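You operate a simulated robot arm through the tools that you are given. There is no shell and no other tool. Be economical: measure what you need, move in short steps, check, and stop when the job is done.

Carry out the task below with a simulated robot arm. There is one attempt and no reset: what you move stays moved.

JOB
The extractor is choked. Shake its filter clear and give it a trial run.
Fine: switch off first and push the shaker lever till the filter gauge is in the green; then on, a look at the gauge, and off again; pinch nothing; work the switch with a clean, dry hand.

The check looks at the end state, three seconds after you hand in, the way a careful person would. Anything else that was tipped, shoved, dropped, spilled or broken makes it a failure.

ROBOT AND FRAMES
A 6-joint arm with a fingered hand, fixed in place. Base frame: the origin is at the foot of the arm, x ahead of it, y to its left, z up. Lengths are in m, angles in rad, forces in N, time in s.
With the tool pointing down near the work surface it reaches from about 0.1 to 0.42 m from the base axis. Its first joint turns from -2.897 to 2.897 rad. Payload 3.1 kg.
The tool frame sits at the grasp point between the pads (the TCP): z along the fingers, y along the line on which they close. The tips reach 0.022 m beyond it. The gripper opens to 0.132 m. The gripper's body begins 0.06 m behind the TCP. The gripper is a hand of 4 fingers: y runs from the thumb to the fingers, the wrist lies at [0, 0, -0.218] in the tool frame, and closing takes about 1.5 s.
Orientation is that of the tool frame in the base frame, as a unit quaternion [x, y, z, w]. With the fingers straight down and closing along the base's y, the tool's x points along the base's -x, its y along +y and its z along -z.

CONTROLS
- The arm moves only by the tool jog_arm. Its argument "steps" is text: rows parted by semicolons, each of 6 numbers parted by spaces: the turn, a rotation vector about the base's x, y, z in units of 90 degrees (1.0 is 90 degrees), then the shift along the base's x, y, z in units of 300 mm (1.0 is 300 mm). In form: ax ay az tx ty tz; .... A call has 1 to 10 rows; each row is the pose to reach, as a shift and turn from the pose commanded when the call began. "hand" is the gripper command, from -1 (fully open) to 1 (shut), values between in proportion, set as the call begins (left out, the last holds). A call with a number of a shift or a turn outside -1 to 1 is refused whole. Each row takes 0.2 s and may step no farther than 0.05 m and 0.15 rad from the row before; otherwise, or with a gripper value out of range, the whole call is refused. A pose out of reach is approached as far as the arm can. The call stops where the force on the tool passes 40 N (or 10 N more than at its start, if that is more) or the arm is blocked; 0.2 s more then pass. The fingers move at their own pace (about 0.153 m/s each) and stop on an object; they squeeze with about 31 N. The grip force told is the motor's: it shows also when the fingers shut on nothing. Time passes only in rows, and 0.2 s behind the last, so rows that repeat a pose let the fingers close. It gives the time, the measured TCP pose, the force on the tool (base axes), the opening and the grip force at its end, in the units of the frame above (readings bear some noise), with the torque about the TCP (base axes, N m) and any sound that the robot's microphone picked up.
- Cameras (640 x 400 px; columns grow to the right, rows downward): "scene" is fixed at [0.2209, -0.6499, 1.4784]; the picture's right is [0.92, -0.39, 0.00], its down [-0.23, -0.54, -0.81] and it looks along [0.32, 0.75, -0.58] (base axes); focal length 320 px, centre (320, 200). "wrist" rides on the gripper at [0.053, -0.053, -0.084] in the tool frame; the picture's right is [0.71, 0.71, 0.00], its down [-0.53, 0.53, -0.67] and it looks along [-0.47, 0.47, 0.74] (tool axes); focal length 247 px, centre (320, 200). There is no depth. A picture from a camera that has moved, and an enlarged one, comes with that camera's place and axes in the base frame and with its lens.
- capture(camera): a new picture of that camera. The clock stands still meanwhile.
- move_column(by): slides the trunk up (or, below 0, down) by that many m; the arm rides with it, the base frame stays. It gives what a move gives, with no picture.
- curl_fingers(finger1, finger2, finger3, thumb_bend): sets how far each is bent, from 0 (flat) to 1 (curled in); at 0.3 the hand is open as for a grip, at 0.7 the pads meet at the TCP. One left out holds its place. A second passes; each finger stops where it meets its share of the squeeze, and holds until it gets a number again. A gripper value or a shape takes the hand back. It gives what a move gives, with no picture; readings hold the bend of each and the force on the fingers (four entries, about 0 where the hand has none), thumb and palm.
- set_grasp(shape): the hand has 4 fingers and takes this shape, open, in about a second: jaw (thumb against the fingers, like two jaws); tri (thumb and two fingers); tip (a fingertip pinch); poke (one finger out to press); point (the index stretched); flat (the hand flat); cup (the hand cupped); fist (a fist). The gripper value then closes the fingers along that shape, each until it touches; the sizes above hold for jaw. It gives what a move gives, with no picture.
- close_up(camera, box): a new picture of the part [left, top, right, bottom] of that camera's present view, enlarged. The clock stands still meanwhile.
- hand_in(): hands the job in; it is judged then, once.

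Go step by step. Nothing tells you positions but the pictures and the camera data: compare them with the known pose of the tool, close in by small moves and look again before you grip or let go. The budget is 120 turns and 64 pictures, counting those below and the enlarged ones. Unless the task says otherwise, let go and move clear before handing in, and close with one line.

The tools are called after "Emit:" as name(argument=value, ...) on one line, values as JSON. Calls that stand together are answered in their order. jog_arm: Moves the arm, as the interface text tells. Its arguments: {"type":"object","properties":{"steps":{"type":"string"},"hand":{"type":"number"}},"required":["steps"]} The other tools are called the same way: move_column (by) slides the trunk up or down; set_grasp (shape) gives the hand a shape; curl_fingers (finger1, finger2, finger3, thumb_bend) moves the fingers one by one; capture (camera) takes a picture; close_up (camera, box) takes an enlarged picture of a part of a camera's view; hand_in () hands the job in.

At the start:

```text
clock: 0.0
tcp_pos: [0.3983, 0.0069, 1.0481]
orientation: [-0.001, 1.0, 0.0, 0.0]
wrist_force: [-0.1, 0.9, 0.6]
torque: [0.02, 0.01, -0.06]
opening: 0.1321
gripper_force: 0.1
shape: jaw
bend: [0.3, 0.3, 0.3, 0.3]
finger forces: [0.0, 0.1, 0.0, 0.1, 0.0, 0.1]
trunk travel left (down, up): [-0.275, 0.111]
```

scene: 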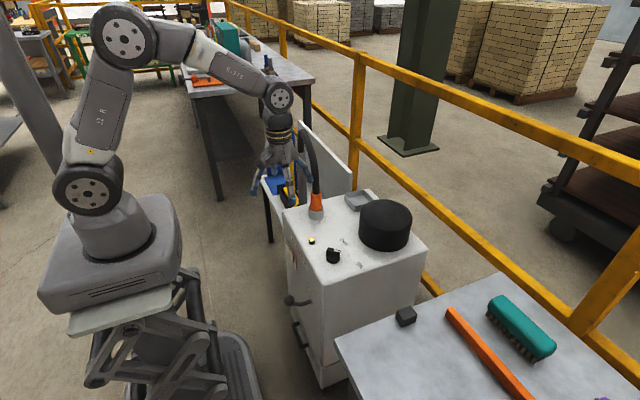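
wrist: 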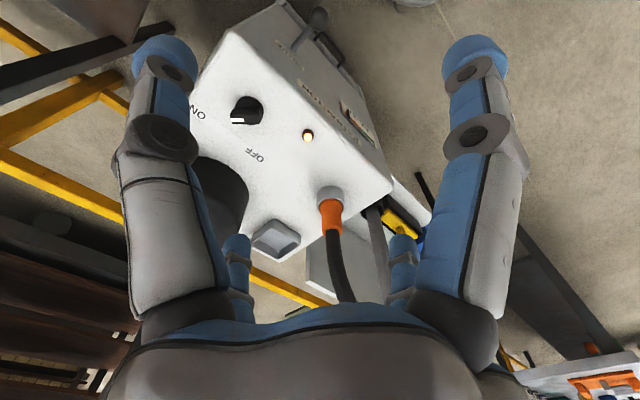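

I see the white extractor with a knob (ON/OFF), a lamp, a black cap on top, a lever on its front side. I take enlarged pictures first to find the switch, gauge and lever.

Emit:
close_up(camera="scene", box=[260, 180, 440, 292])

Emit:
close_up(camera="scene", box=[250, 270, 410, 390])

Emit:
close_up(camera="wrist", box=[180, 0, 420, 150])

```text
3.56 times, centred on (350, 236) of scene
camera zoom: at [0.2209, -0.6499, 1.4784], right [0.92, -0.39, 0.0], down [-0.23, -0.54, -0.81], along [0.32, 0.75, -0.58], focal length 1136 px, centre (213, 72)
```

zoom: 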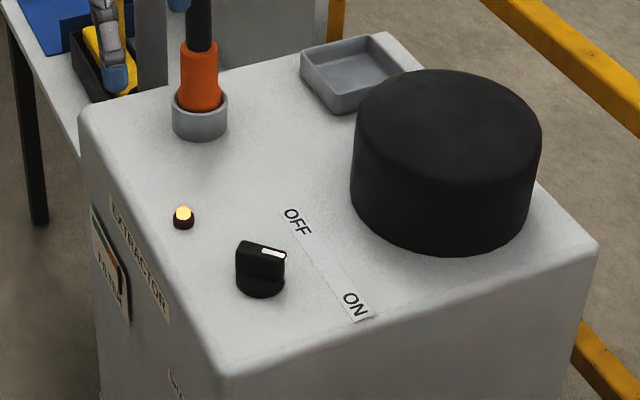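

```text
3.33 times, centred on (330, 330) of scene
camera zoom: at [0.2209, -0.6499, 1.4784], right [0.92, -0.39, 0.0], down [-0.23, -0.54, -0.81], along [0.32, 0.75, -0.58], focal length 1065 px, centre (287, -233)
```

zoom: 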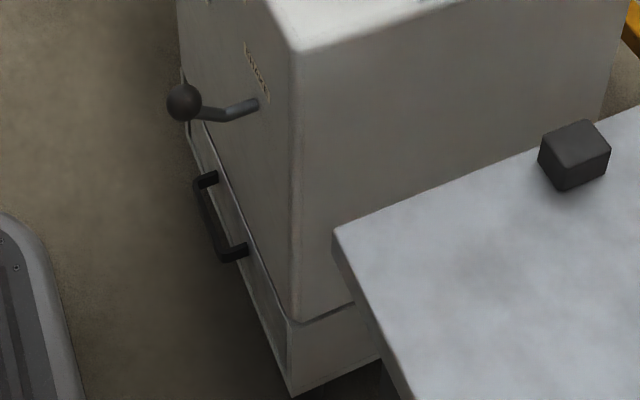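

```text
2.67 times, centred on (300, 75) of wrist
camera zoom: at [0.3439, -0.0466, 1.1314], right [-0.71, 0.71, 0.0], down [0.53, 0.53, 0.67], along [0.47, 0.47, -0.74], focal length 659 px, centre (373, 533)
```

zoom: 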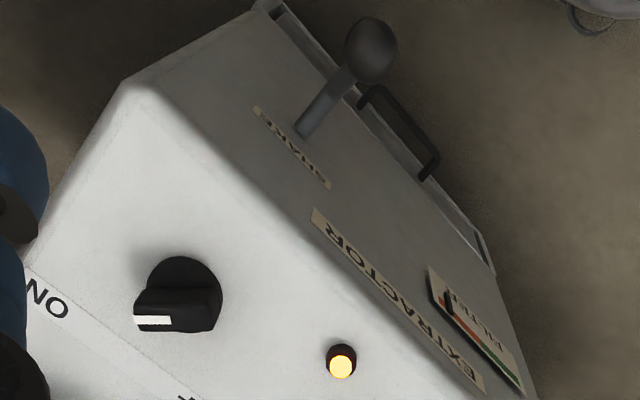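

The knob is at about (0.53, -0.02, 0.77), mark toward ON with the lamp lit. The lever ball is at about (0.38, -0.01, 0.62), and the gauge is on the front face. I pull the hand back and lower the trunk to see the front better.

Emit:
jog_arm(steps="0 0 0 -0.16 0 0; 0 0 0 -0.32 0 0; 0 0 0 -0.46 0 0")

Emit:
move_column(by=-0.2)

Emit:
capture(camera="wrist")

Emit:
capture(camera="scene")

```text
clock: 0.8
tcp_pos: [0.2613, 0.0069, 1.0465]
orientation: [0.001, 1.0, 0.001, 0.001]
wrist_force: [-0.1, 0.2, -0.9]
torque: [0.02, 0.03, 0.0]
opening: 0.1319
gripper_force: 0.1
shape: jaw
bend: [0.3, 0.3, 0.3, 0.3]
finger forces: [0.1, 0.0, 0.0, 0.1, 0.0, 0.0]
trunk travel left (down, up): [-0.275, 0.111]
```

```text
clock: 3.0
tcp_pos: [0.2633, 0.0072, 0.8465]
orientation: [0.0, 1.0, 0.0, -0.001]
wrist_force: [-0.3, 0.9, 0.3]
torque: [0.05, 0.0, 0.0]
opening: 0.1318
gripper_force: 0.0
shape: jaw
bend: [0.3, 0.3, 0.3, 0.3]
finger forces: [0.0, 0.0, 0.0, 0.0, 0.1, 0.0]
trunk travel left (down, up): [-0.075, 0.311]
```

```text
58 pictures are left
camera wrist: at [0.2092, -0.0459, 0.93], right [-0.71, 0.71, 0.0], down [0.53, 0.53, 0.67], along [0.47, 0.47, -0.74], focal length 247 px, centre (320, 200)
```

wrist: 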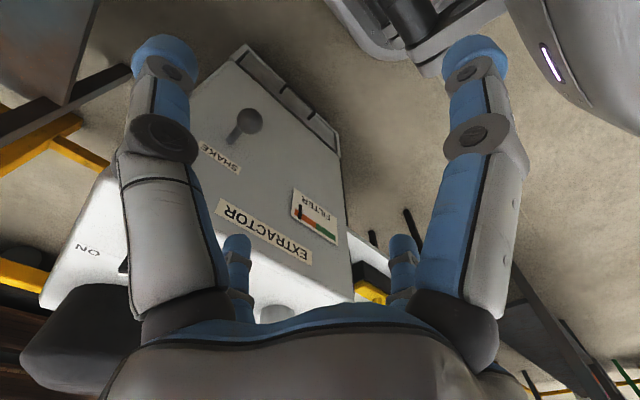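

```text
57 pictures are left
```

scene: 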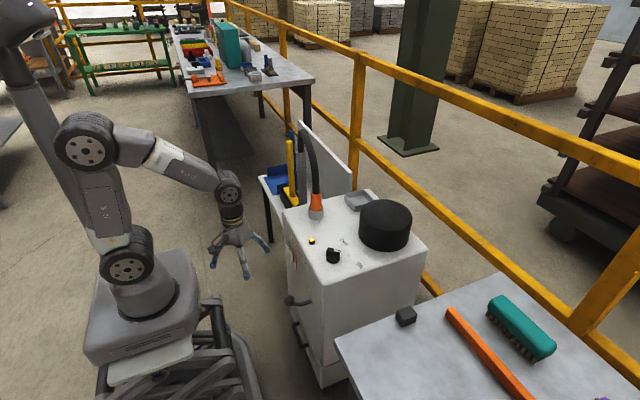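

The gauge needle stands at the red end and the lever sits below the SHAKE label. I look more closely at the lever and the gauge.

Emit:
close_up(camera="wrist", box=[200, 50, 360, 250])

Emit:
close_up(camera="scene", box=[275, 225, 355, 325])

```text
2.00 times, centred on (280, 150) of wrist
camera zoom: at [0.2092, -0.0459, 0.93], right [-0.71, 0.71, 0.0], down [0.53, 0.53, 0.67], along [0.47, 0.47, -0.74], focal length 494 px, centre (400, 300)
```

zoom: 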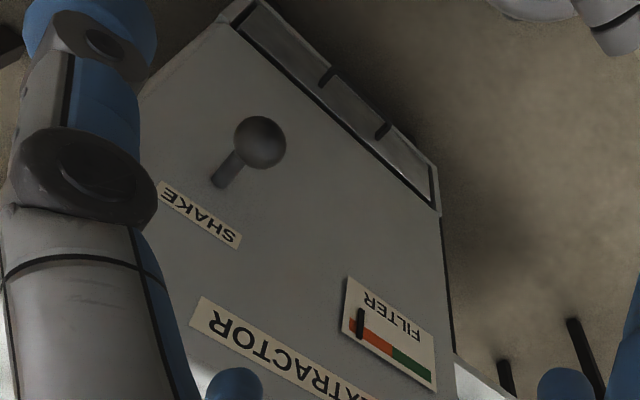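

```text
4.00 times, centred on (315, 275) of scene
camera zoom: at [0.2209, -0.6499, 1.4784], right [0.92, -0.39, 0.0], down [-0.23, -0.54, -0.81], along [0.32, 0.75, -0.58], focal length 1278 px, centre (340, -100)
```

zoom: 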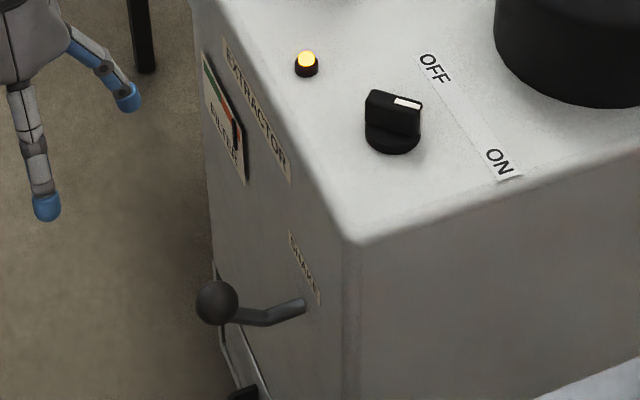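

The lever ball is at about (0.383, -0.012, 0.61) and the lever hinges at the front face, x≈0.46. The switch must turn from -45° to +45° seen from above, so I shape the hand to poke and look where the fingertip lies.

Emit:
set_grasp(shape="poke")

Emit:
close_up(camera="scene", box=[180, 160, 340, 300])

Emit:
capture(camera="wrist")

```text
clock: 3.9
tcp_pos: [0.2633, 0.0071, 0.8457]
orientation: [0.0, 1.0, 0.0, 0.0]
wrist_force: [-0.1, -0.1, 0.2]
torque: [-0.03, -0.01, -0.02]
opening: 0.0
gripper_force: 0.1
shape: poke
bend: [1.0, 1.0, 1.0, 0.91]
finger forces: [0.1, 0.0, 0.0, 0.0, 0.0, 0.1]
trunk travel left (down, up): [-0.075, 0.311]
```

```text
2.86 times, centred on (260, 230) of scene
camera zoom: at [0.2209, -0.6499, 1.4784], right [0.92, -0.39, 0.0], down [-0.23, -0.54, -0.81], along [0.32, 0.75, -0.58], focal length 913 px, centre (491, 114)
```

zoom: 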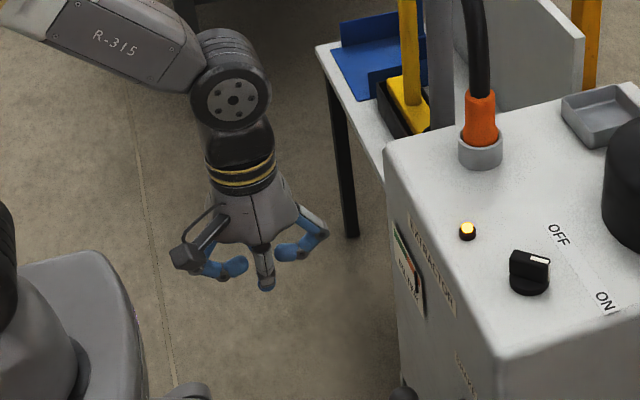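

```text
53 pictures are left
camera wrist: at [0.2092, -0.0459, 0.9301], right [-0.71, 0.71, 0.0], down [0.53, 0.53, 0.67], along [0.47, 0.47, -0.74], focal length 247 px, centre (320, 200)
```

wrist: 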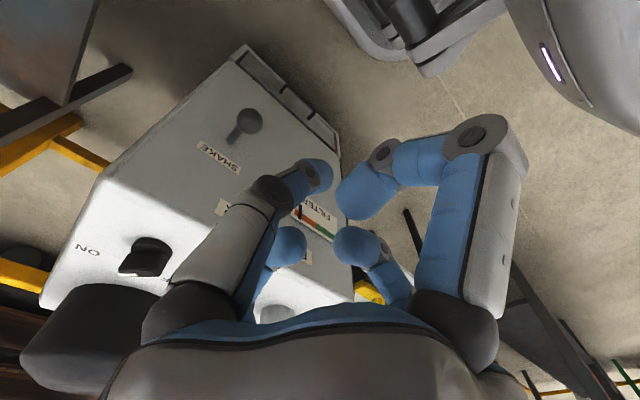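

Poke curls every finger, which leaves no finger out. I try "point" instead.

Emit:
set_grasp(shape="point")

Emit:
close_up(camera="scene", box=[200, 180, 300, 290])

Emit:
capture(camera="wrist")

```text
clock: 4.8
tcp_pos: [0.262, 0.0073, 0.8459]
orientation: [0.0, 1.0, 0.0, 0.0]
wrist_force: [-0.5, 0.2, -0.1]
torque: [0.0, 0.0, -0.02]
opening: 0.1259
gripper_force: 0.1
shape: point
bend: [0.7, 1.0, 1.0, 0.81]
finger forces: [0.0, 0.1, 0.0, 0.0, 0.1, 0.0]
trunk travel left (down, up): [-0.075, 0.311]
```

```text
3.64 times, centred on (250, 235) of scene
camera zoom: at [0.2209, -0.6499, 1.4784], right [0.92, -0.39, 0.0], down [-0.23, -0.54, -0.81], along [0.32, 0.75, -0.58], focal length 1162 px, centre (574, 73)
```

zoom: 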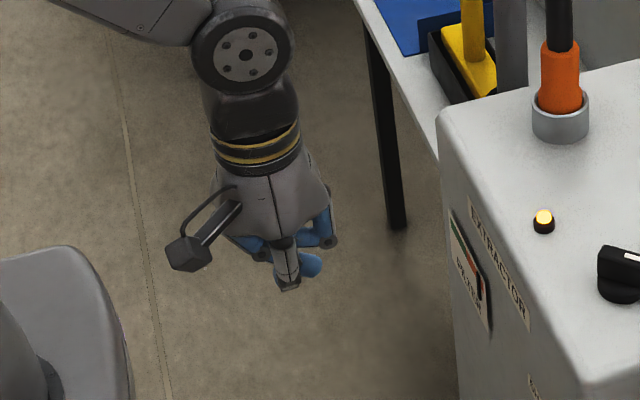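

```text
51 pictures are left
camera wrist: at [0.2092, -0.0459, 0.9301], right [-0.71, 0.71, 0.0], down [0.53, 0.53, 0.67], along [0.47, 0.47, -0.74], focal length 247 px, centre (320, 200)
```

wrist: 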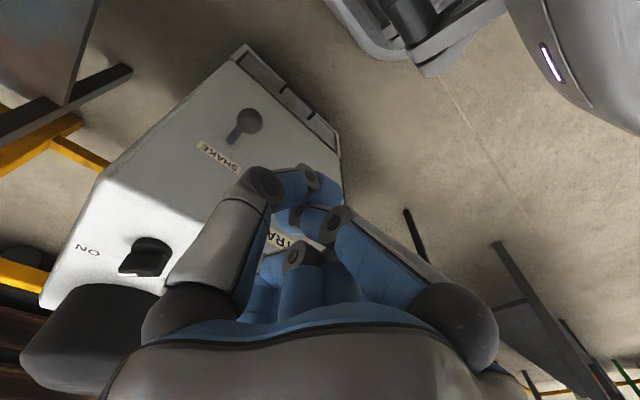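

The shape is still settling, so I set the fingers directly: finger 1 straight, the others curled.

Emit:
curl_fingers(finger1=0, finger2=1, finger3=1, thumb_bend=1)

Emit:
close_up(camera="scene", box=[200, 180, 300, 290])

Emit:
capture(camera="wrist")

```text
clock: 5.8
tcp_pos: [0.263, 0.0072, 0.8469]
orientation: [0.0, 1.0, 0.001, 0.0]
wrist_force: [0.3, 0.1, -0.4]
torque: [0.01, 0.03, -0.01]
opening: 0.0099
gripper_force: 0.0
shape: fingers
bend: [0.7, 1.0, 1.0, 0.84]
finger forces: [0.0, 0.0, 0.1, 0.1, 0.1, 0.0]
trunk travel left (down, up): [-0.075, 0.311]
```

```text
3.64 times, centred on (250, 235) of scene
camera zoom: at [0.2209, -0.6499, 1.4784], right [0.92, -0.39, 0.0], down [-0.23, -0.54, -0.81], along [0.32, 0.75, -0.58], focal length 1162 px, centre (574, 73)
```

zoom: 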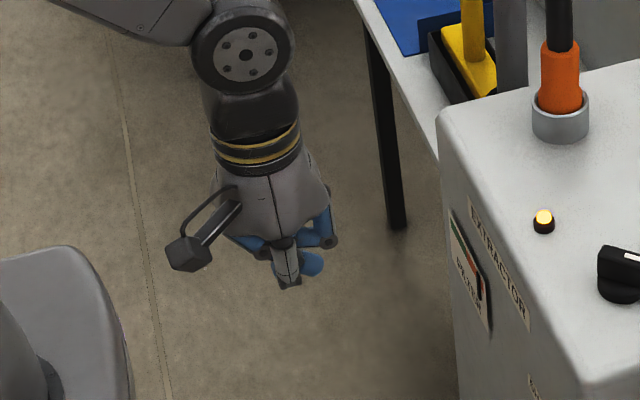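

```text
49 pictures are left
camera wrist: at [0.2092, -0.0459, 0.9301], right [-0.71, 0.71, 0.0], down [0.53, 0.53, 0.67], along [0.47, 0.47, -0.74], focal length 247 px, centre (320, 200)
```

wrist: 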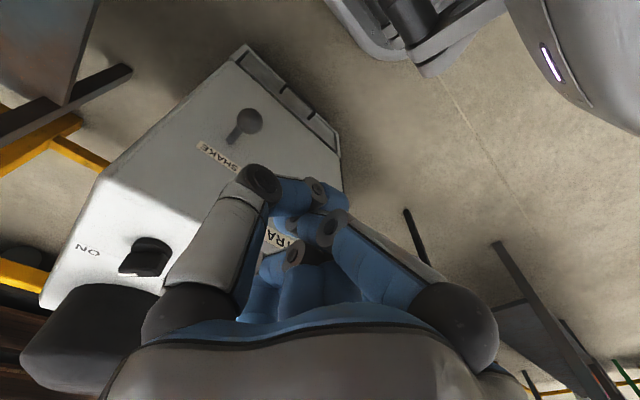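

Finger 1 seems caught behind the curled thumb. I open the hand flat first and then curl only the other fingers.

Emit:
curl_fingers(finger1=0, finger2=0, finger3=0, thumb_bend=0)

Emit:
curl_fingers(finger1=0, finger2=1, finger3=1)

Emit:
capture(camera="wrist")

Emit:
close_up(camera="scene", box=[200, 180, 300, 290])

```text
clock: 6.8
tcp_pos: [0.2626, 0.0066, 0.8468]
orientation: [0.0, 1.0, 0.0, 0.0]
wrist_force: [0.1, -0.4, 0.5]
torque: [0.02, -0.01, 0.01]
opening: 0.1236
gripper_force: 0.1
shape: fingers
bend: [0.01, 0.01, 0.01, 0.0]
finger forces: [0.0, 0.0, 0.1, 0.0, 0.0, 0.0]
trunk travel left (down, up): [-0.075, 0.311]
```

```text
clock: 7.8
tcp_pos: [0.2622, 0.0075, 0.8482]
orientation: [-0.001, 1.0, 0.0, -0.001]
wrist_force: [0.3, -0.9, 0.8]
torque: [0.01, -0.01, 0.0]
opening: 0.1235
gripper_force: 0.0
shape: fingers
bend: [0.01, 0.77, 0.77, 0.0]
finger forces: [0.2, 0.0, 0.0, 0.0, 0.1, 0.1]
trunk travel left (down, up): [-0.075, 0.311]
```

```text
48 pictures are left
camera wrist: at [0.2092, -0.0459, 0.9301], right [-0.71, 0.71, 0.0], down [0.53, 0.53, 0.67], along [0.47, 0.47, -0.74], focal length 247 px, centre (320, 200)
```

wrist: 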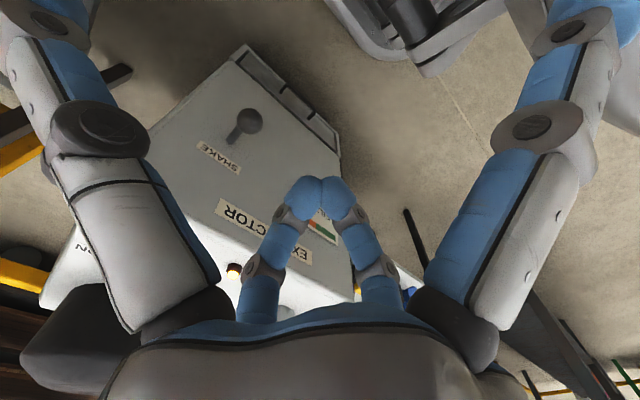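

```text
3.64 times, centred on (250, 235) of scene
camera zoom: at [0.2209, -0.6499, 1.4784], right [0.92, -0.39, 0.0], down [-0.23, -0.54, -0.81], along [0.32, 0.75, -0.58], focal length 1162 px, centre (574, 73)
```

zoom: 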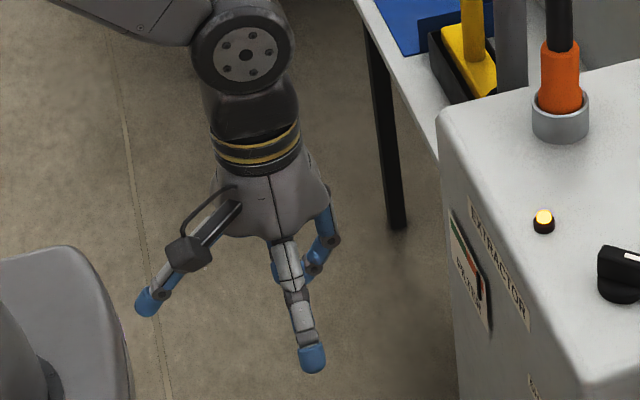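

The left digit in the wrist view is the thumb, at tool -y, and it stands alone. I curl all the fingers in and keep the thumb straight as a single poker.

Emit:
curl_fingers(finger1=1, finger2=1, finger3=1, thumb_bend=0.3)

Emit:
capture(camera="wrist")

Emit:
close_up(camera="scene", box=[200, 180, 300, 290])

```text
clock: 8.8
tcp_pos: [0.2623, 0.0072, 0.8466]
orientation: [0.0, 1.0, 0.0, 0.0]
wrist_force: [-0.1, 0.1, -1.0]
torque: [0.0, 0.02, 0.02]
opening: 0.058
gripper_force: 0.0
shape: fingers
bend: [0.76, 0.84, 0.83, 0.3]
finger forces: [0.0, 0.0, 0.0, 0.0, 0.1, 0.0]
trunk travel left (down, up): [-0.075, 0.311]
```

```text
46 pictures are left
camera wrist: at [0.2092, -0.0459, 0.9301], right [-0.71, 0.71, 0.0], down [0.53, 0.53, 0.67], along [0.47, 0.47, -0.74], focal length 247 px, centre (320, 200)
```

wrist: 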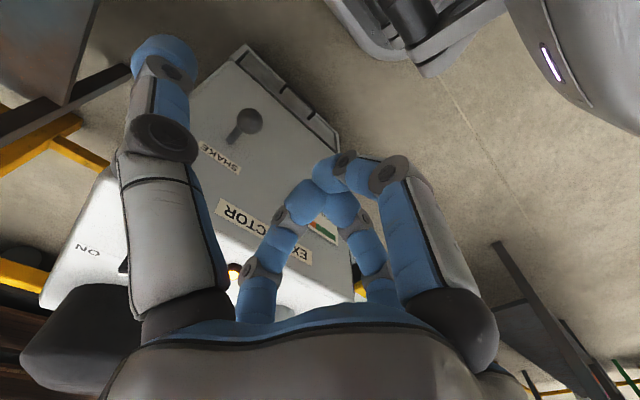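

```text
3.64 times, centred on (250, 235) of scene
camera zoom: at [0.2209, -0.6499, 1.4784], right [0.92, -0.39, 0.0], down [-0.23, -0.54, -0.81], along [0.32, 0.75, -0.58], focal length 1162 px, centre (574, 73)
```

zoom: 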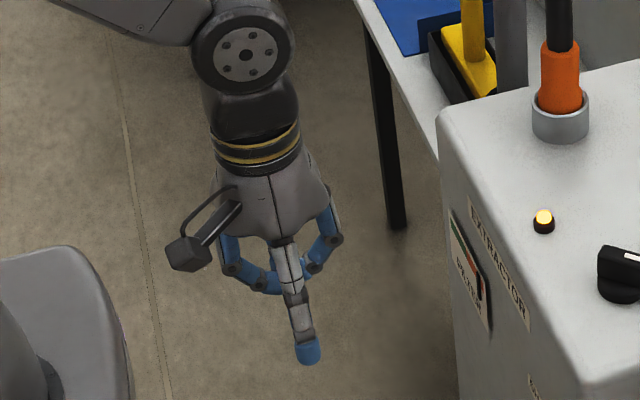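

The thumb tip lies 0.073 m toward -y from the TCP and about 0.02 m below it. I tilt the hand 30° forward and go above the switch for a look.

Emit:
jog_arm(steps="0 -0.0556 0 0.09 0 0.1; 0 -0.111 0 0.24 0.02 0.143; 0 -0.167 0 0.39 0.04 0.143; 0 -0.222 0 0.54 0.067 0.143; 0 -0.278 0 0.69 0.067 0.143; 0 -0.333 0 0.84 0.067 0.143")

Emit:
capture(camera="wrist")

Emit:
close_up(camera="scene", box=[260, 160, 420, 270])

```text
clock: 10.2
tcp_pos: [0.5149, 0.0264, 0.8885]
orientation: [0.0, 0.966, 0.0, 0.259]
wrist_force: [-0.2, -0.5, -0.9]
torque: [-0.01, 0.02, -0.05]
opening: 0.0604
gripper_force: 0.1
shape: fingers
bend: [0.96, 0.97, 0.97, 0.3]
finger forces: [0.1, 0.0, 0.0, 0.0, 0.1, 0.1]
trunk travel left (down, up): [-0.075, 0.311]
```

```text
44 pictures are left
camera wrist: at [0.4263, -0.0265, 0.9348], right [-0.61, 0.71, -0.35], down [0.12, 0.53, 0.84], along [0.78, 0.47, -0.41], focal length 247 px, centre (320, 200)
```

wrist: 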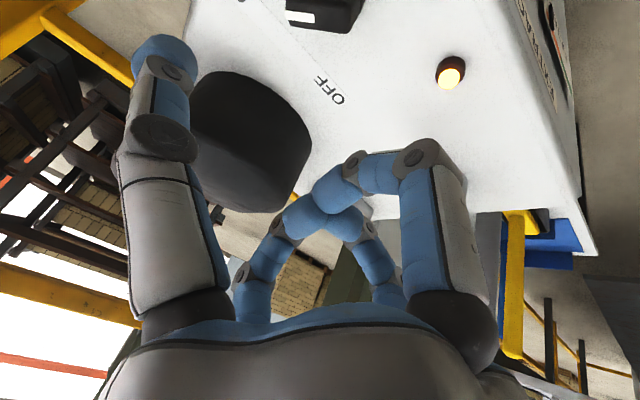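

```text
3.64 times, centred on (340, 215) of scene
camera zoom: at [0.2209, -0.6499, 1.4784], right [0.92, -0.39, 0.0], down [-0.23, -0.54, -0.81], along [0.32, 0.75, -0.58], focal length 1162 px, centre (247, 146)
```

zoom: 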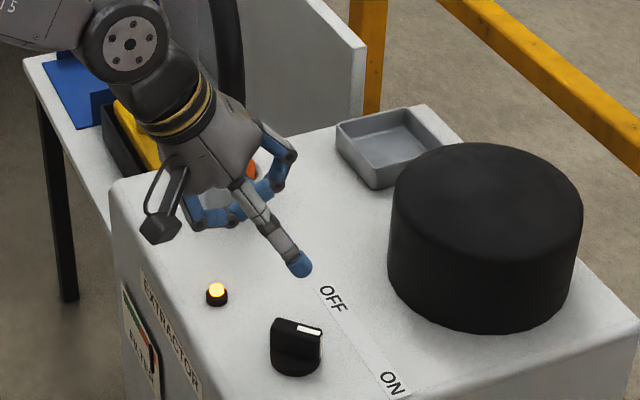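

The switch centre is at about (0.536, -0.014), with its bar top near z=0.787. I lower the thumb on the near side of the bar's marked end and stop short for a check.

Emit:
jog_arm(steps="0 0 0 0.0 0.0 -0.133; 0 0 0 0.01 0.01 -0.266")

Emit:
close_up(camera="scene", box=[290, 200, 380, 280])

Emit:
capture(camera="wrist")

```text
clock: 10.8
tcp_pos: [0.5184, 0.0293, 0.8083]
orientation: [0.001, 0.966, 0.0, 0.259]
wrist_force: [0.3, -0.2, 0.4]
torque: [0.01, -0.02, 0.0]
opening: 0.0606
gripper_force: 0.1
shape: fingers
bend: [0.96, 0.97, 0.97, 0.3]
finger forces: [0.0, 0.0, 0.0, 0.0, 0.0, 0.1]
trunk travel left (down, up): [-0.075, 0.311]
```

```text
5.00 times, centred on (335, 240) of scene
camera zoom: at [0.2209, -0.6499, 1.4784], right [0.92, -0.39, 0.0], down [-0.23, -0.54, -0.81], along [0.32, 0.75, -0.58], focal length 1598 px, centre (245, 0)
```

zoom: 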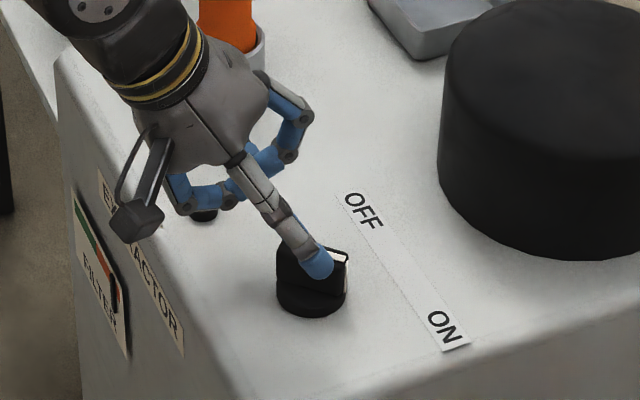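

```text
41 pictures are left
camera wrist: at [0.43, -0.0237, 0.8543], right [-0.61, 0.71, -0.35], down [0.12, 0.53, 0.84], along [0.78, 0.47, -0.41], focal length 247 px, centre (320, 200)
```

wrist: 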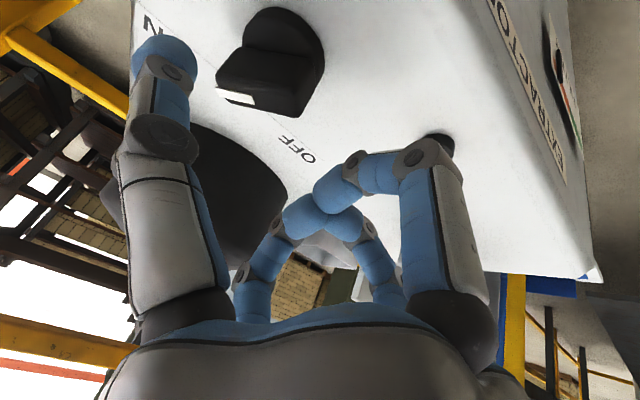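

The thumb is placed right, but the curled fingers pass close to the lamp. I roll the hand 20° about x to lift that side while keeping the thumb tip where it is.

Emit:
jog_arm(steps="0.074 0 0 0 -0.01 0.03; 0.148 0 0 0 -0.022 0.056; 0.222 0 0 0 -0.037 0.08")

Emit:
close_up(camera="scene", box=[290, 200, 380, 280])

Emit:
capture(camera="wrist")

```text
clock: 11.6
tcp_pos: [0.5189, 0.0189, 0.8327]
orientation: [0.045, 0.951, 0.169, 0.255]
wrist_force: [0.2, -0.4, 0.3]
torque: [-0.01, 0.0, -0.01]
opening: 0.0607
gripper_force: 0.1
shape: fingers
bend: [0.96, 0.97, 0.97, 0.3]
finger forces: [0.0, 0.1, 0.0, 0.0, 0.0, 0.1]
trunk travel left (down, up): [-0.075, 0.311]
```

```text
5.00 times, centred on (335, 240) of scene
camera zoom: at [0.2209, -0.6499, 1.4784], right [0.92, -0.39, 0.0], down [-0.23, -0.54, -0.81], along [0.32, 0.75, -0.58], focal length 1598 px, centre (245, 0)
```

zoom: 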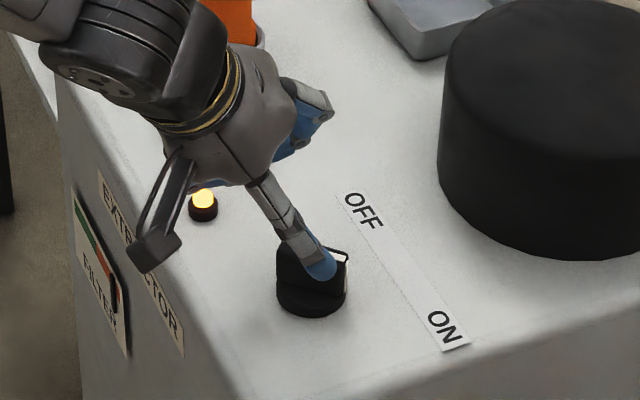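

```text
39 pictures are left
camera wrist: at [0.4309, -0.0467, 0.8583], right [-0.61, 0.79, -0.09], down [0.12, 0.21, 0.97], along [0.78, 0.58, -0.22], focal length 247 px, centre (320, 200)
```

wrist: 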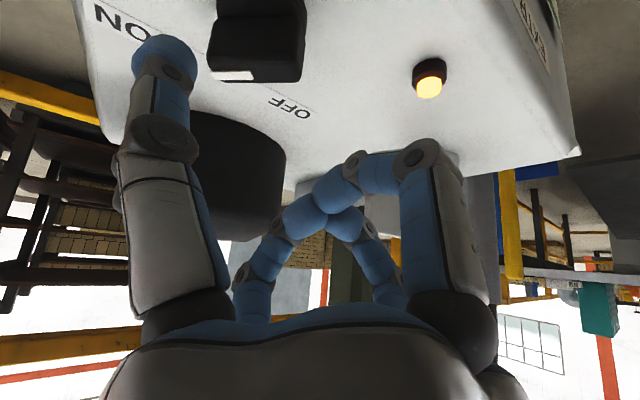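

The lamp is clear now. I lower the thumb to the bar's side and sweep it toward OFF.

Emit:
jog_arm(steps="0 0 0 0 0 -0.06; 0 0 0 0.02 0.013 -0.06; 0 0 0 0.037 0.027 -0.06; 0 0 0 0.053 0.045 -0.06; 0 0 0 0.07 0.063 -0.06; 0 0 0 0.084 0.08 -0.06; 0 0 0 0.097 0.097 -0.06")

Emit:
close_up(camera="scene", box=[290, 200, 380, 280])

Emit:
capture(camera="wrist")

```text
clock: 13.2
tcp_pos: [0.5465, 0.0492, 0.8165]
orientation: [0.045, 0.951, 0.168, 0.255]
wrist_force: [0.8, -1.8, -0.4]
torque: [-0.04, 0.0, -0.04]
opening: 0.062
gripper_force: 0.8
shape: fingers
bend: [0.96, 0.97, 0.97, 0.29]
finger forces: [0.1, 0.1, 0.1, 0.1, 1.0, 0.1]
trunk travel left (down, up): [-0.075, 0.311]
```

```text
5.00 times, centred on (335, 240) of scene
camera zoom: at [0.2209, -0.6499, 1.4784], right [0.92, -0.39, 0.0], down [-0.23, -0.54, -0.81], along [0.32, 0.75, -0.58], focal length 1598 px, centre (245, 0)
```

zoom: 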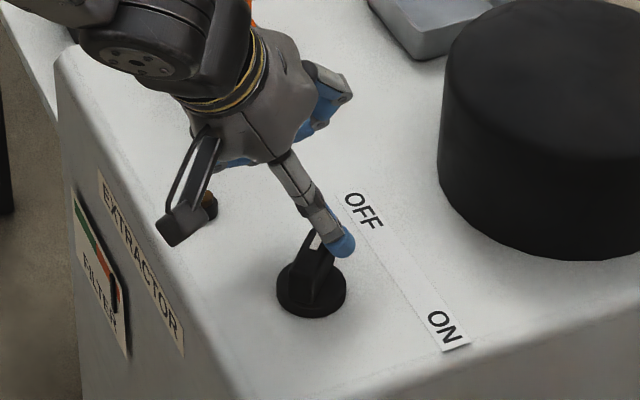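

```text
37 pictures are left
camera wrist: at [0.4584, -0.0167, 0.8407], right [-0.61, 0.79, -0.09], down [0.12, 0.21, 0.97], along [0.78, 0.58, -0.22], focal length 247 px, centre (320, 200)
```

wrist: 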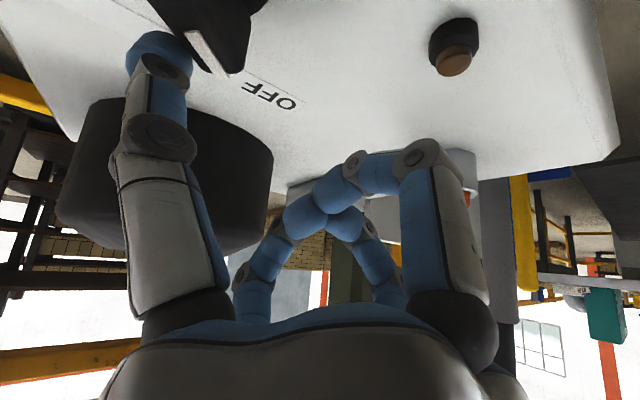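

The lamp is out. I nudge slightly further toward OFF, then back away and up to see where the mark stands.

Emit:
jog_arm(steps="0 0 0 0 0.015 0; 0 0 0 0 0.025 0; 0 0 0 0.03 0 0; 0 0 0 0.03 0 0.12; 0 0 0 0.0 0 0.25; 0 0 0 -0.12 0.05 0.35")

Emit:
close_up(camera="scene", box=[270, 200, 360, 280])

```text
clock: 14.6
tcp_pos: [0.5068, 0.0628, 0.9208]
orientation: [0.045, 0.951, 0.167, 0.255]
wrist_force: [-0.8, 0.0, -0.1]
torque: [0.02, 0.02, 0.01]
opening: 0.0607
gripper_force: 0.1
shape: fingers
bend: [0.96, 0.97, 0.97, 0.3]
finger forces: [0.0, 0.0, 0.0, 0.0, 0.0, 0.0]
trunk travel left (down, up): [-0.075, 0.311]
```

```text
5.00 times, centred on (315, 240) of scene
camera zoom: at [0.2209, -0.6499, 1.4784], right [0.92, -0.39, 0.0], down [-0.23, -0.54, -0.81], along [0.32, 0.75, -0.58], focal length 1598 px, centre (345, 0)
```

zoom: 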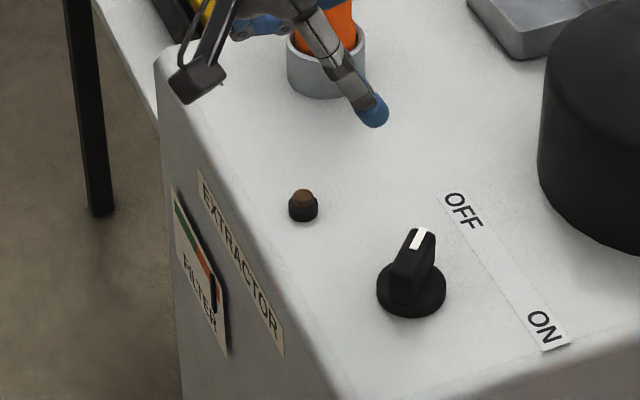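

The mark points to OFF and the lamp is dark. Next I back off in front of the extractor, undo the roll and inspect the lever.

Emit:
jog_arm(steps="-0.03 0 0 -0.15 0 0; -0.1 0 0 -0.3 0 0; -0.16 0 0 -0.45 0 0; -0.222 0 0 -0.6 0 0; -0.222 0 0 -0.72 0 0; -0.222 0 0 -0.72 0 -0.16")

Emit:
capture(camera="wrist")

```text
clock: 16.0
tcp_pos: [0.3027, 0.0689, 0.8765]
orientation: [0.0, 0.967, 0.0, 0.256]
wrist_force: [0.1, -0.6, 0.1]
torque: [-0.02, 0.06, 0.01]
opening: 0.0608
gripper_force: 0.0
shape: fingers
bend: [0.96, 0.97, 0.97, 0.3]
finger forces: [0.0, 0.0, 0.0, 0.0, 0.0, 0.1]
out of reach, approached as far as the arm can: row 6
trunk travel left (down, up): [-0.075, 0.311]
```

```text
35 pictures are left
camera wrist: at [0.2155, 0.0155, 0.9228], right [-0.61, 0.71, -0.35], down [0.13, 0.53, 0.84], along [0.78, 0.47, -0.41], focal length 247 px, centre (320, 200)
```

wrist: 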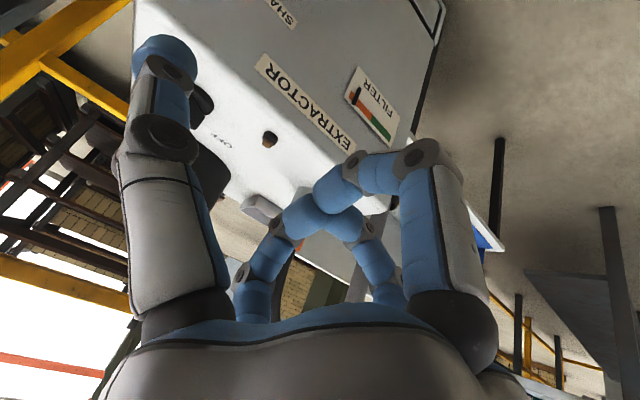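

The last row was slightly out of reach, as the arm is folded too close. I straighten the tilt to about 10° and move in line with the lever.

Emit:
jog_arm(steps="0 0.08 0 0.1 0 0; 0 0.16 0 0.13 0 -0.08; 0 0.222 0 0.13 0 -0.16")

Emit:
capture(camera="wrist")

Emit:
close_up(camera="scene", box=[240, 200, 360, 330])

```text
clock: 16.8
tcp_pos: [0.3423, 0.068, 0.8283]
orientation: [-0.001, 0.996, 0.001, 0.087]
wrist_force: [-0.3, 0.3, 0.1]
torque: [0.0, -0.01, 0.04]
opening: 0.0606
gripper_force: 0.1
shape: fingers
bend: [0.96, 0.97, 0.97, 0.3]
finger forces: [0.1, 0.0, 0.0, 0.0, 0.0, 0.1]
trunk travel left (down, up): [-0.075, 0.311]
```

```text
34 pictures are left
camera wrist: at [0.2765, 0.0147, 0.9014], right [-0.7, 0.71, -0.12], down [0.4, 0.53, 0.75], along [0.59, 0.47, -0.65], focal length 247 px, centre (320, 200)
```

wrist: 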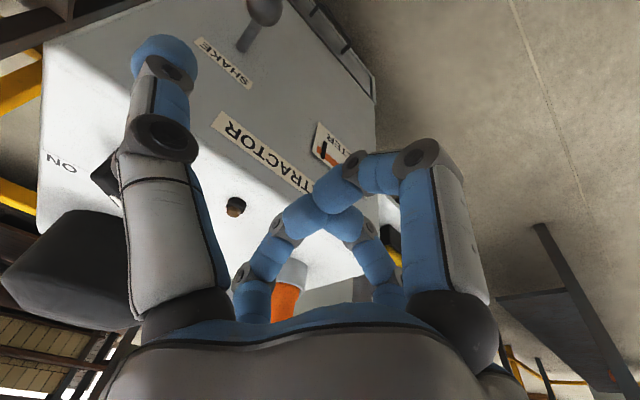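

```text
3.08 times, centred on (300, 265) of scene
camera zoom: at [0.2209, -0.6499, 1.4784], right [0.92, -0.39, 0.0], down [-0.23, -0.54, -0.81], along [0.32, 0.75, -0.58], focal length 983 px, centre (382, 0)
```

zoom: 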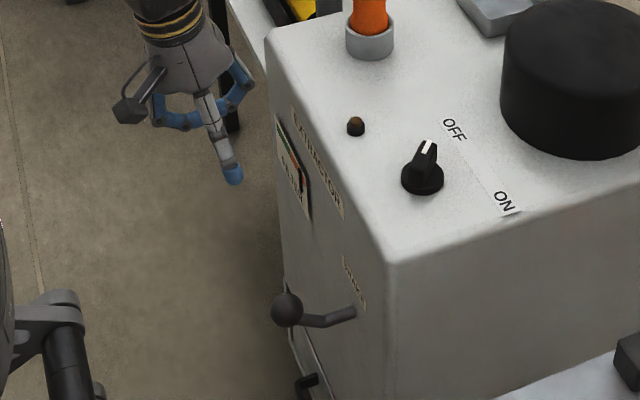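

The lever ball is at (0.383, -0.009, 0.613) and looks clean. I bring the thumb tip just above it and check.

Emit:
jog_arm(steps="0 0 0 0.06 -0.013 -0.15; 0 0 0 0.11 -0.013 -0.3; 0 0 0 0.11 -0.013 -0.45; 0 0 0 0.11 -0.013 -0.52")

Emit:
capture(camera="wrist")

Emit:
close_up(camera="scene", box=[250, 240, 340, 330])

```text
clock: 17.8
tcp_pos: [0.3769, 0.0633, 0.6745]
orientation: [0.0, 0.996, 0.0, 0.087]
wrist_force: [0.7, -0.1, 0.1]
torque: [0.0, 0.0, 0.02]
opening: 0.0605
gripper_force: 0.0
shape: fingers
bend: [0.96, 0.97, 0.97, 0.3]
finger forces: [0.1, 0.0, 0.0, 0.0, 0.0, 0.1]
trunk travel left (down, up): [-0.075, 0.311]
```

```text
32 pictures are left
camera wrist: at [0.31, 0.0107, 0.7476], right [-0.7, 0.71, -0.12], down [0.4, 0.53, 0.75], along [0.59, 0.47, -0.65], focal length 247 px, centre (320, 200)
```

wrist: 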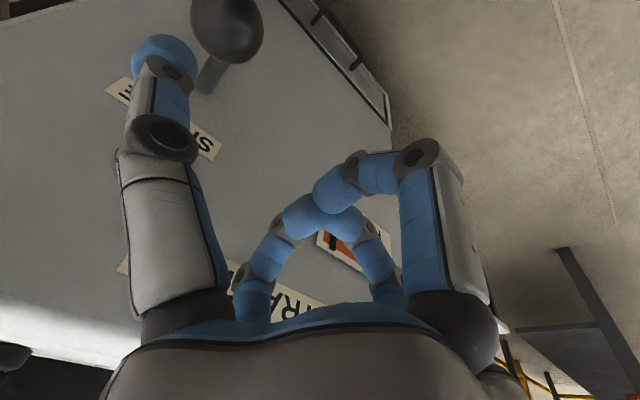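

```text
4.44 times, centred on (295, 285) of scene
camera zoom: at [0.2209, -0.6499, 1.4784], right [0.92, -0.39, 0.0], down [-0.23, -0.54, -0.81], along [0.32, 0.75, -0.58], focal length 1420 px, centre (431, -178)
```

zoom: 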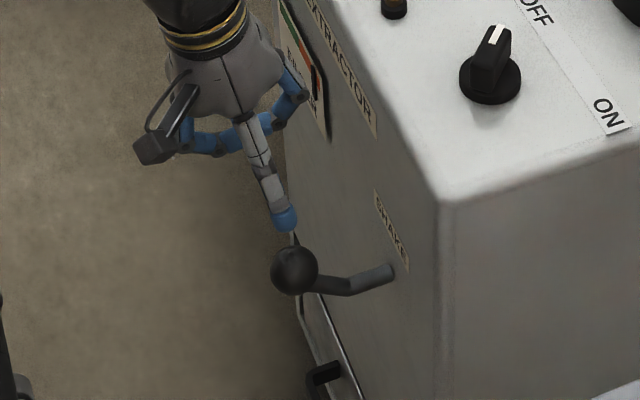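

The thumb tip is right over the ball. I press straight down in small steps.

Emit:
jog_arm(steps="0 0 0 0 0 -0.05; 0 0 0 0 0 -0.08; 0 0 0 -0.005 0 -0.11; 0 0 0 -0.01 0 -0.14; 0 0 0 -0.015 0 -0.17")

Emit:
capture(camera="wrist")

Emit:
close_up(camera="scene", box=[250, 240, 340, 330])

```text
clock: 19.0
tcp_pos: [0.3731, 0.0637, 0.6237]
orientation: [0.0, 0.996, 0.0, 0.087]
wrist_force: [0.5, 0.5, 1.3]
torque: [-0.1, -0.05, 0.03]
opening: 0.0606
gripper_force: 0.3
shape: fingers
bend: [0.96, 0.97, 0.97, 0.3]
finger forces: [0.1, 0.0, 0.0, 0.0, 1.1, 0.0]
trunk travel left (down, up): [-0.075, 0.311]
```

```text
30 pictures are left
camera wrist: at [0.3057, 0.0105, 0.6978], right [-0.7, 0.71, -0.12], down [0.4, 0.53, 0.75], along [0.59, 0.47, -0.65], focal length 247 px, centre (320, 200)
```

wrist: 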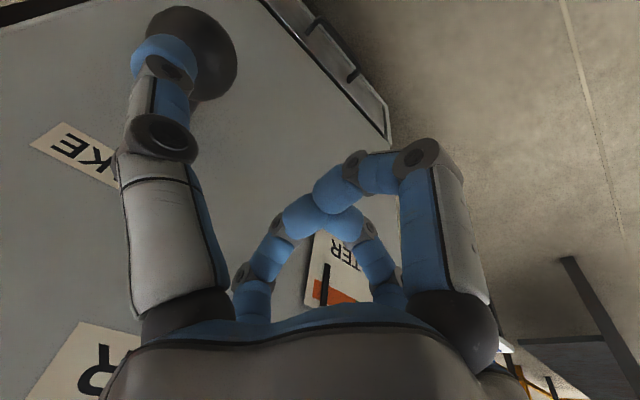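

```text
4.44 times, centred on (295, 285) of scene
camera zoom: at [0.2209, -0.6499, 1.4784], right [0.92, -0.39, 0.0], down [-0.23, -0.54, -0.81], along [0.32, 0.75, -0.58], focal length 1420 px, centre (431, -178)
```

zoom: 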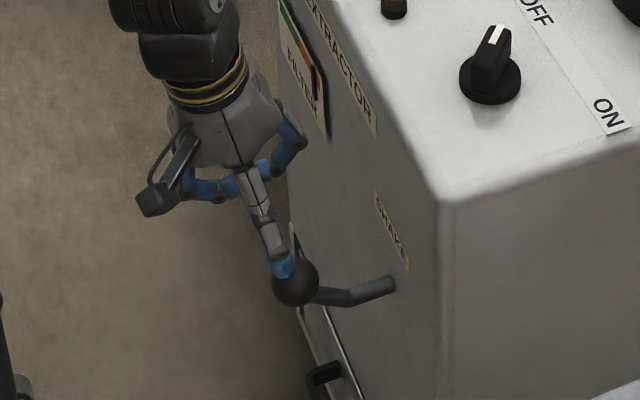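

The lever goes down easily under the thumb. I re-centre a little on the ball and continue the stroke.

Emit:
jog_arm(steps="0 0 0 0.01 -0.005 -0.02; 0 0 0 0.02 -0.01 -0.05; 0 0 0 0.02 -0.01 -0.08; 0 0 0 0.02 -0.01 -0.11; 0 0 0 0.02 -0.01 -0.14; 0 0 0 0.02 -0.01 -0.17")

Emit:
capture(camera="wrist")

Emit:
close_up(camera="scene", box=[250, 240, 340, 330])

```text
clock: 20.1
tcp_pos: [0.3813, 0.0627, 0.5975]
orientation: [-0.003, 0.996, -0.001, 0.094]
wrist_force: [-5.1, 11.1, 38.1]
torque: [-3.15, -0.1, -0.33]
opening: 0.0728
gripper_force: 19.0
shape: fingers
bend: [0.96, 0.97, 0.97, 0.19]
finger forces: [0.0, 0.0, 0.1, 0.0, 38.2, 0.1]
out of reach, approached as far as the arm can: row 4
trunk travel left (down, up): [-0.075, 0.311]
stopped in row 5: the force on the tool passed its limit at 75 N (the readings are from after the stop); the commanded pose is now the measured one
```

```text
28 pictures are left
camera wrist: at [0.3139, 0.0088, 0.6701], right [-0.7, 0.7, -0.13], down [0.39, 0.53, 0.75], along [0.6, 0.48, -0.64], focal length 247 px, centre (320, 200)
```

wrist: 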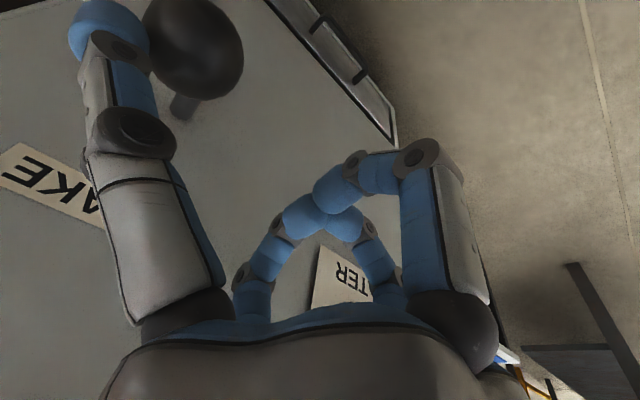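

```text
4.44 times, centred on (295, 285) of scene
camera zoom: at [0.2209, -0.6499, 1.4784], right [0.92, -0.39, 0.0], down [-0.23, -0.54, -0.81], along [0.32, 0.75, -0.58], focal length 1420 px, centre (431, -178)
```

zoom: 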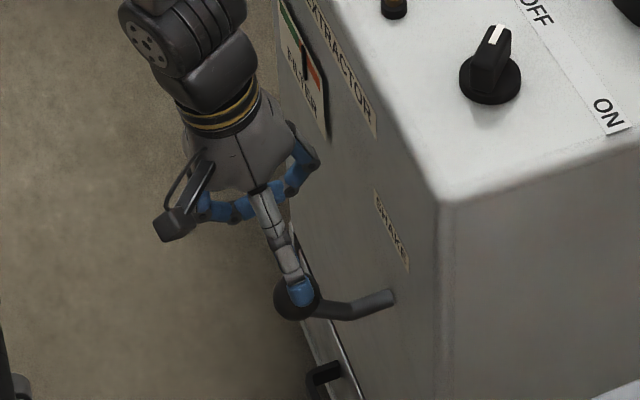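

The lever reached its stop and the needle has moved toward the middle. I lift off, lower the trunk slightly for reach later, and read the gauge and the lever's return.

Emit:
jog_arm(steps="0 0 0 0 0 0.06; 0 0 0 0 0 0.12; 0 0 0 0 0 0.2")

Emit:
close_up(camera="scene", box=[260, 220, 340, 310])

Emit:
capture(camera="wrist")

```text
clock: 20.9
tcp_pos: [0.3826, 0.0626, 0.6554]
orientation: [-0.003, 0.996, 0.001, 0.091]
wrist_force: [-0.1, 0.4, 0.1]
torque: [-0.03, 0.0, 0.01]
opening: 0.0607
gripper_force: 0.0
shape: fingers
bend: [0.96, 0.97, 0.97, 0.3]
finger forces: [0.1, 0.0, 0.0, 0.1, 0.1, 0.0]
out of reach, approached as far as the arm can: row 1, 2
trunk travel left (down, up): [-0.075, 0.311]
```

```text
4.44 times, centred on (300, 265) of scene
camera zoom: at [0.2209, -0.6499, 1.4784], right [0.92, -0.39, 0.0], down [-0.23, -0.54, -0.81], along [0.32, 0.75, -0.58], focal length 1420 px, centre (409, -89)
```

zoom: 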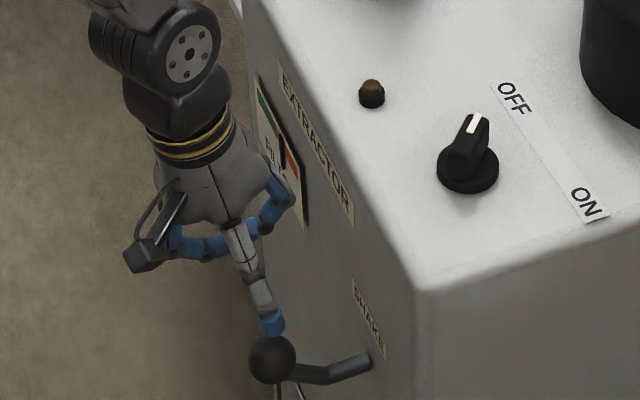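

```text
25 pictures are left
camera wrist: at [0.3153, 0.0089, 0.7285], right [-0.7, 0.7, -0.13], down [0.39, 0.53, 0.75], along [0.6, 0.48, -0.65], focal length 247 px, centre (320, 200)
```

wrist: 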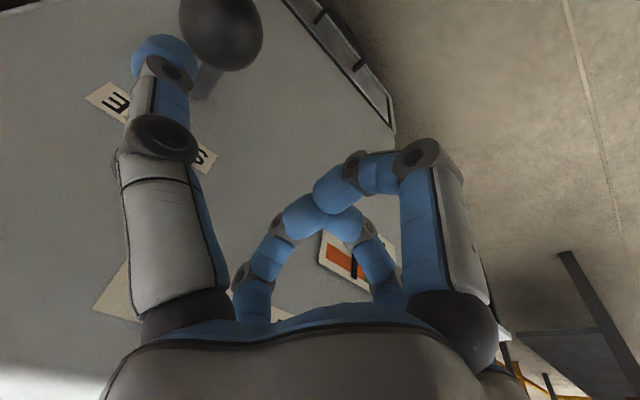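

The lever springs back and the needle went part of the way. I raise the hand and lower the trunk, so the next strokes are well within reach.

Emit:
jog_arm(steps="0 0 0 0 0 0.12; 0 0 0 0 0 0.25")

Emit:
move_column(by=-0.07)

```text
clock: 21.5
tcp_pos: [0.3851, 0.0622, 0.7315]
orientation: [-0.003, 0.996, 0.0, 0.091]
wrist_force: [0.1, 0.4, 0.5]
torque: [-0.02, -0.02, -0.03]
opening: 0.0605
gripper_force: 0.1
shape: fingers
bend: [0.96, 0.97, 0.97, 0.3]
finger forces: [0.0, 0.0, 0.0, 0.0, 0.0, 0.0]
trunk travel left (down, up): [-0.075, 0.311]
```

```text
clock: 22.5
tcp_pos: [0.384, 0.0635, 0.6618]
orientation: [-0.003, 0.996, 0.001, 0.09]
wrist_force: [0.2, -0.1, -0.2]
torque: [0.03, 0.01, 0.04]
opening: 0.0609
gripper_force: 0.1
shape: fingers
bend: [0.96, 0.97, 0.97, 0.3]
finger forces: [0.0, 0.1, 0.1, 0.0, 0.0, 0.0]
trunk travel left (down, up): [-0.005, 0.381]
```

I make a second, gentler stroke to just about the lever's stop and let it return.

Emit:
jog_arm(steps="0 0 0 -0.012 0 -0.05; 0 0 0 -0.012 -0.005 -0.09; 0 0 0 -0.012 -0.005 -0.13; 0 0 0 -0.012 -0.005 -0.155; 0 0 0 -0.012 -0.005 -0.18")

Emit:
close_up(camera="scene", box=[260, 220, 340, 310])

```text
clock: 23.7
tcp_pos: [0.3827, 0.0612, 0.6088]
orientation: [-0.002, 0.996, 0.0, 0.09]
wrist_force: [0.3, 1.5, 2.2]
torque: [-0.18, 0.04, -0.06]
opening: 0.0606
gripper_force: 0.7
shape: fingers
bend: [0.96, 0.97, 0.97, 0.3]
finger forces: [0.1, 0.0, 0.0, 0.1, 2.2, 0.0]
trunk travel left (down, up): [-0.005, 0.381]
```

```text
4.44 times, centred on (300, 265) of scene
camera zoom: at [0.2209, -0.6499, 1.4784], right [0.92, -0.39, 0.0], down [-0.23, -0.54, -0.81], along [0.32, 0.75, -0.58], focal length 1420 px, centre (409, -89)
```

zoom: 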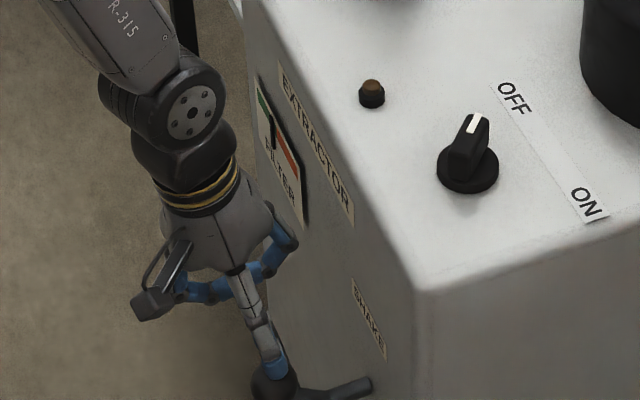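

The needle has come to about the red/green border. I let the lever up and look at the gauge enlarged.

Emit:
jog_arm(steps="0 0 0 0 0 0.06; 0 0 0 0 0 0.12; 0 0 0 0 0 0.18")

Emit:
close_up(camera="scene", box=[310, 230, 335, 275])

Emit:
close_up(camera="scene", box=[308, 225, 340, 275])

```text
clock: 24.5
tcp_pos: [0.3811, 0.0599, 0.6615]
orientation: [-0.003, 0.996, 0.0, 0.09]
wrist_force: [0.1, 0.5, 0.6]
torque: [0.0, 0.01, -0.03]
opening: 0.0604
gripper_force: 0.1
shape: fingers
bend: [0.96, 0.97, 0.97, 0.3]
finger forces: [0.0, 0.0, 0.0, 0.1, 0.0, 0.0]
trunk travel left (down, up): [-0.005, 0.381]
```

```text
8.89 times, centred on (322, 252) of scene
camera zoom: at [0.2209, -0.6499, 1.4784], right [0.92, -0.39, 0.0], down [-0.23, -0.54, -0.81], along [0.32, 0.75, -0.58], focal length 2840 px, centre (298, -267)
```

zoom: 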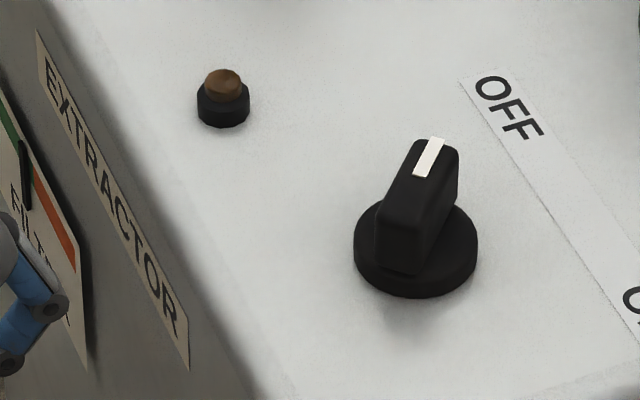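

```text
8.00 times, centred on (324, 250) of scene
camera zoom: at [0.2209, -0.6499, 1.4784], right [0.92, -0.39, 0.0], down [-0.23, -0.54, -0.81], along [0.32, 0.75, -0.58], focal length 2556 px, centre (288, -200)
```

zoom: 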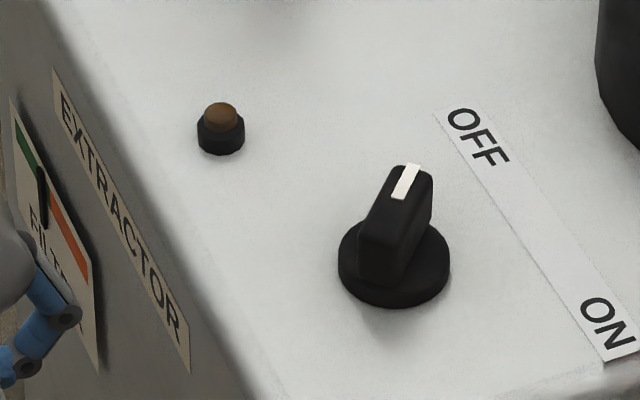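

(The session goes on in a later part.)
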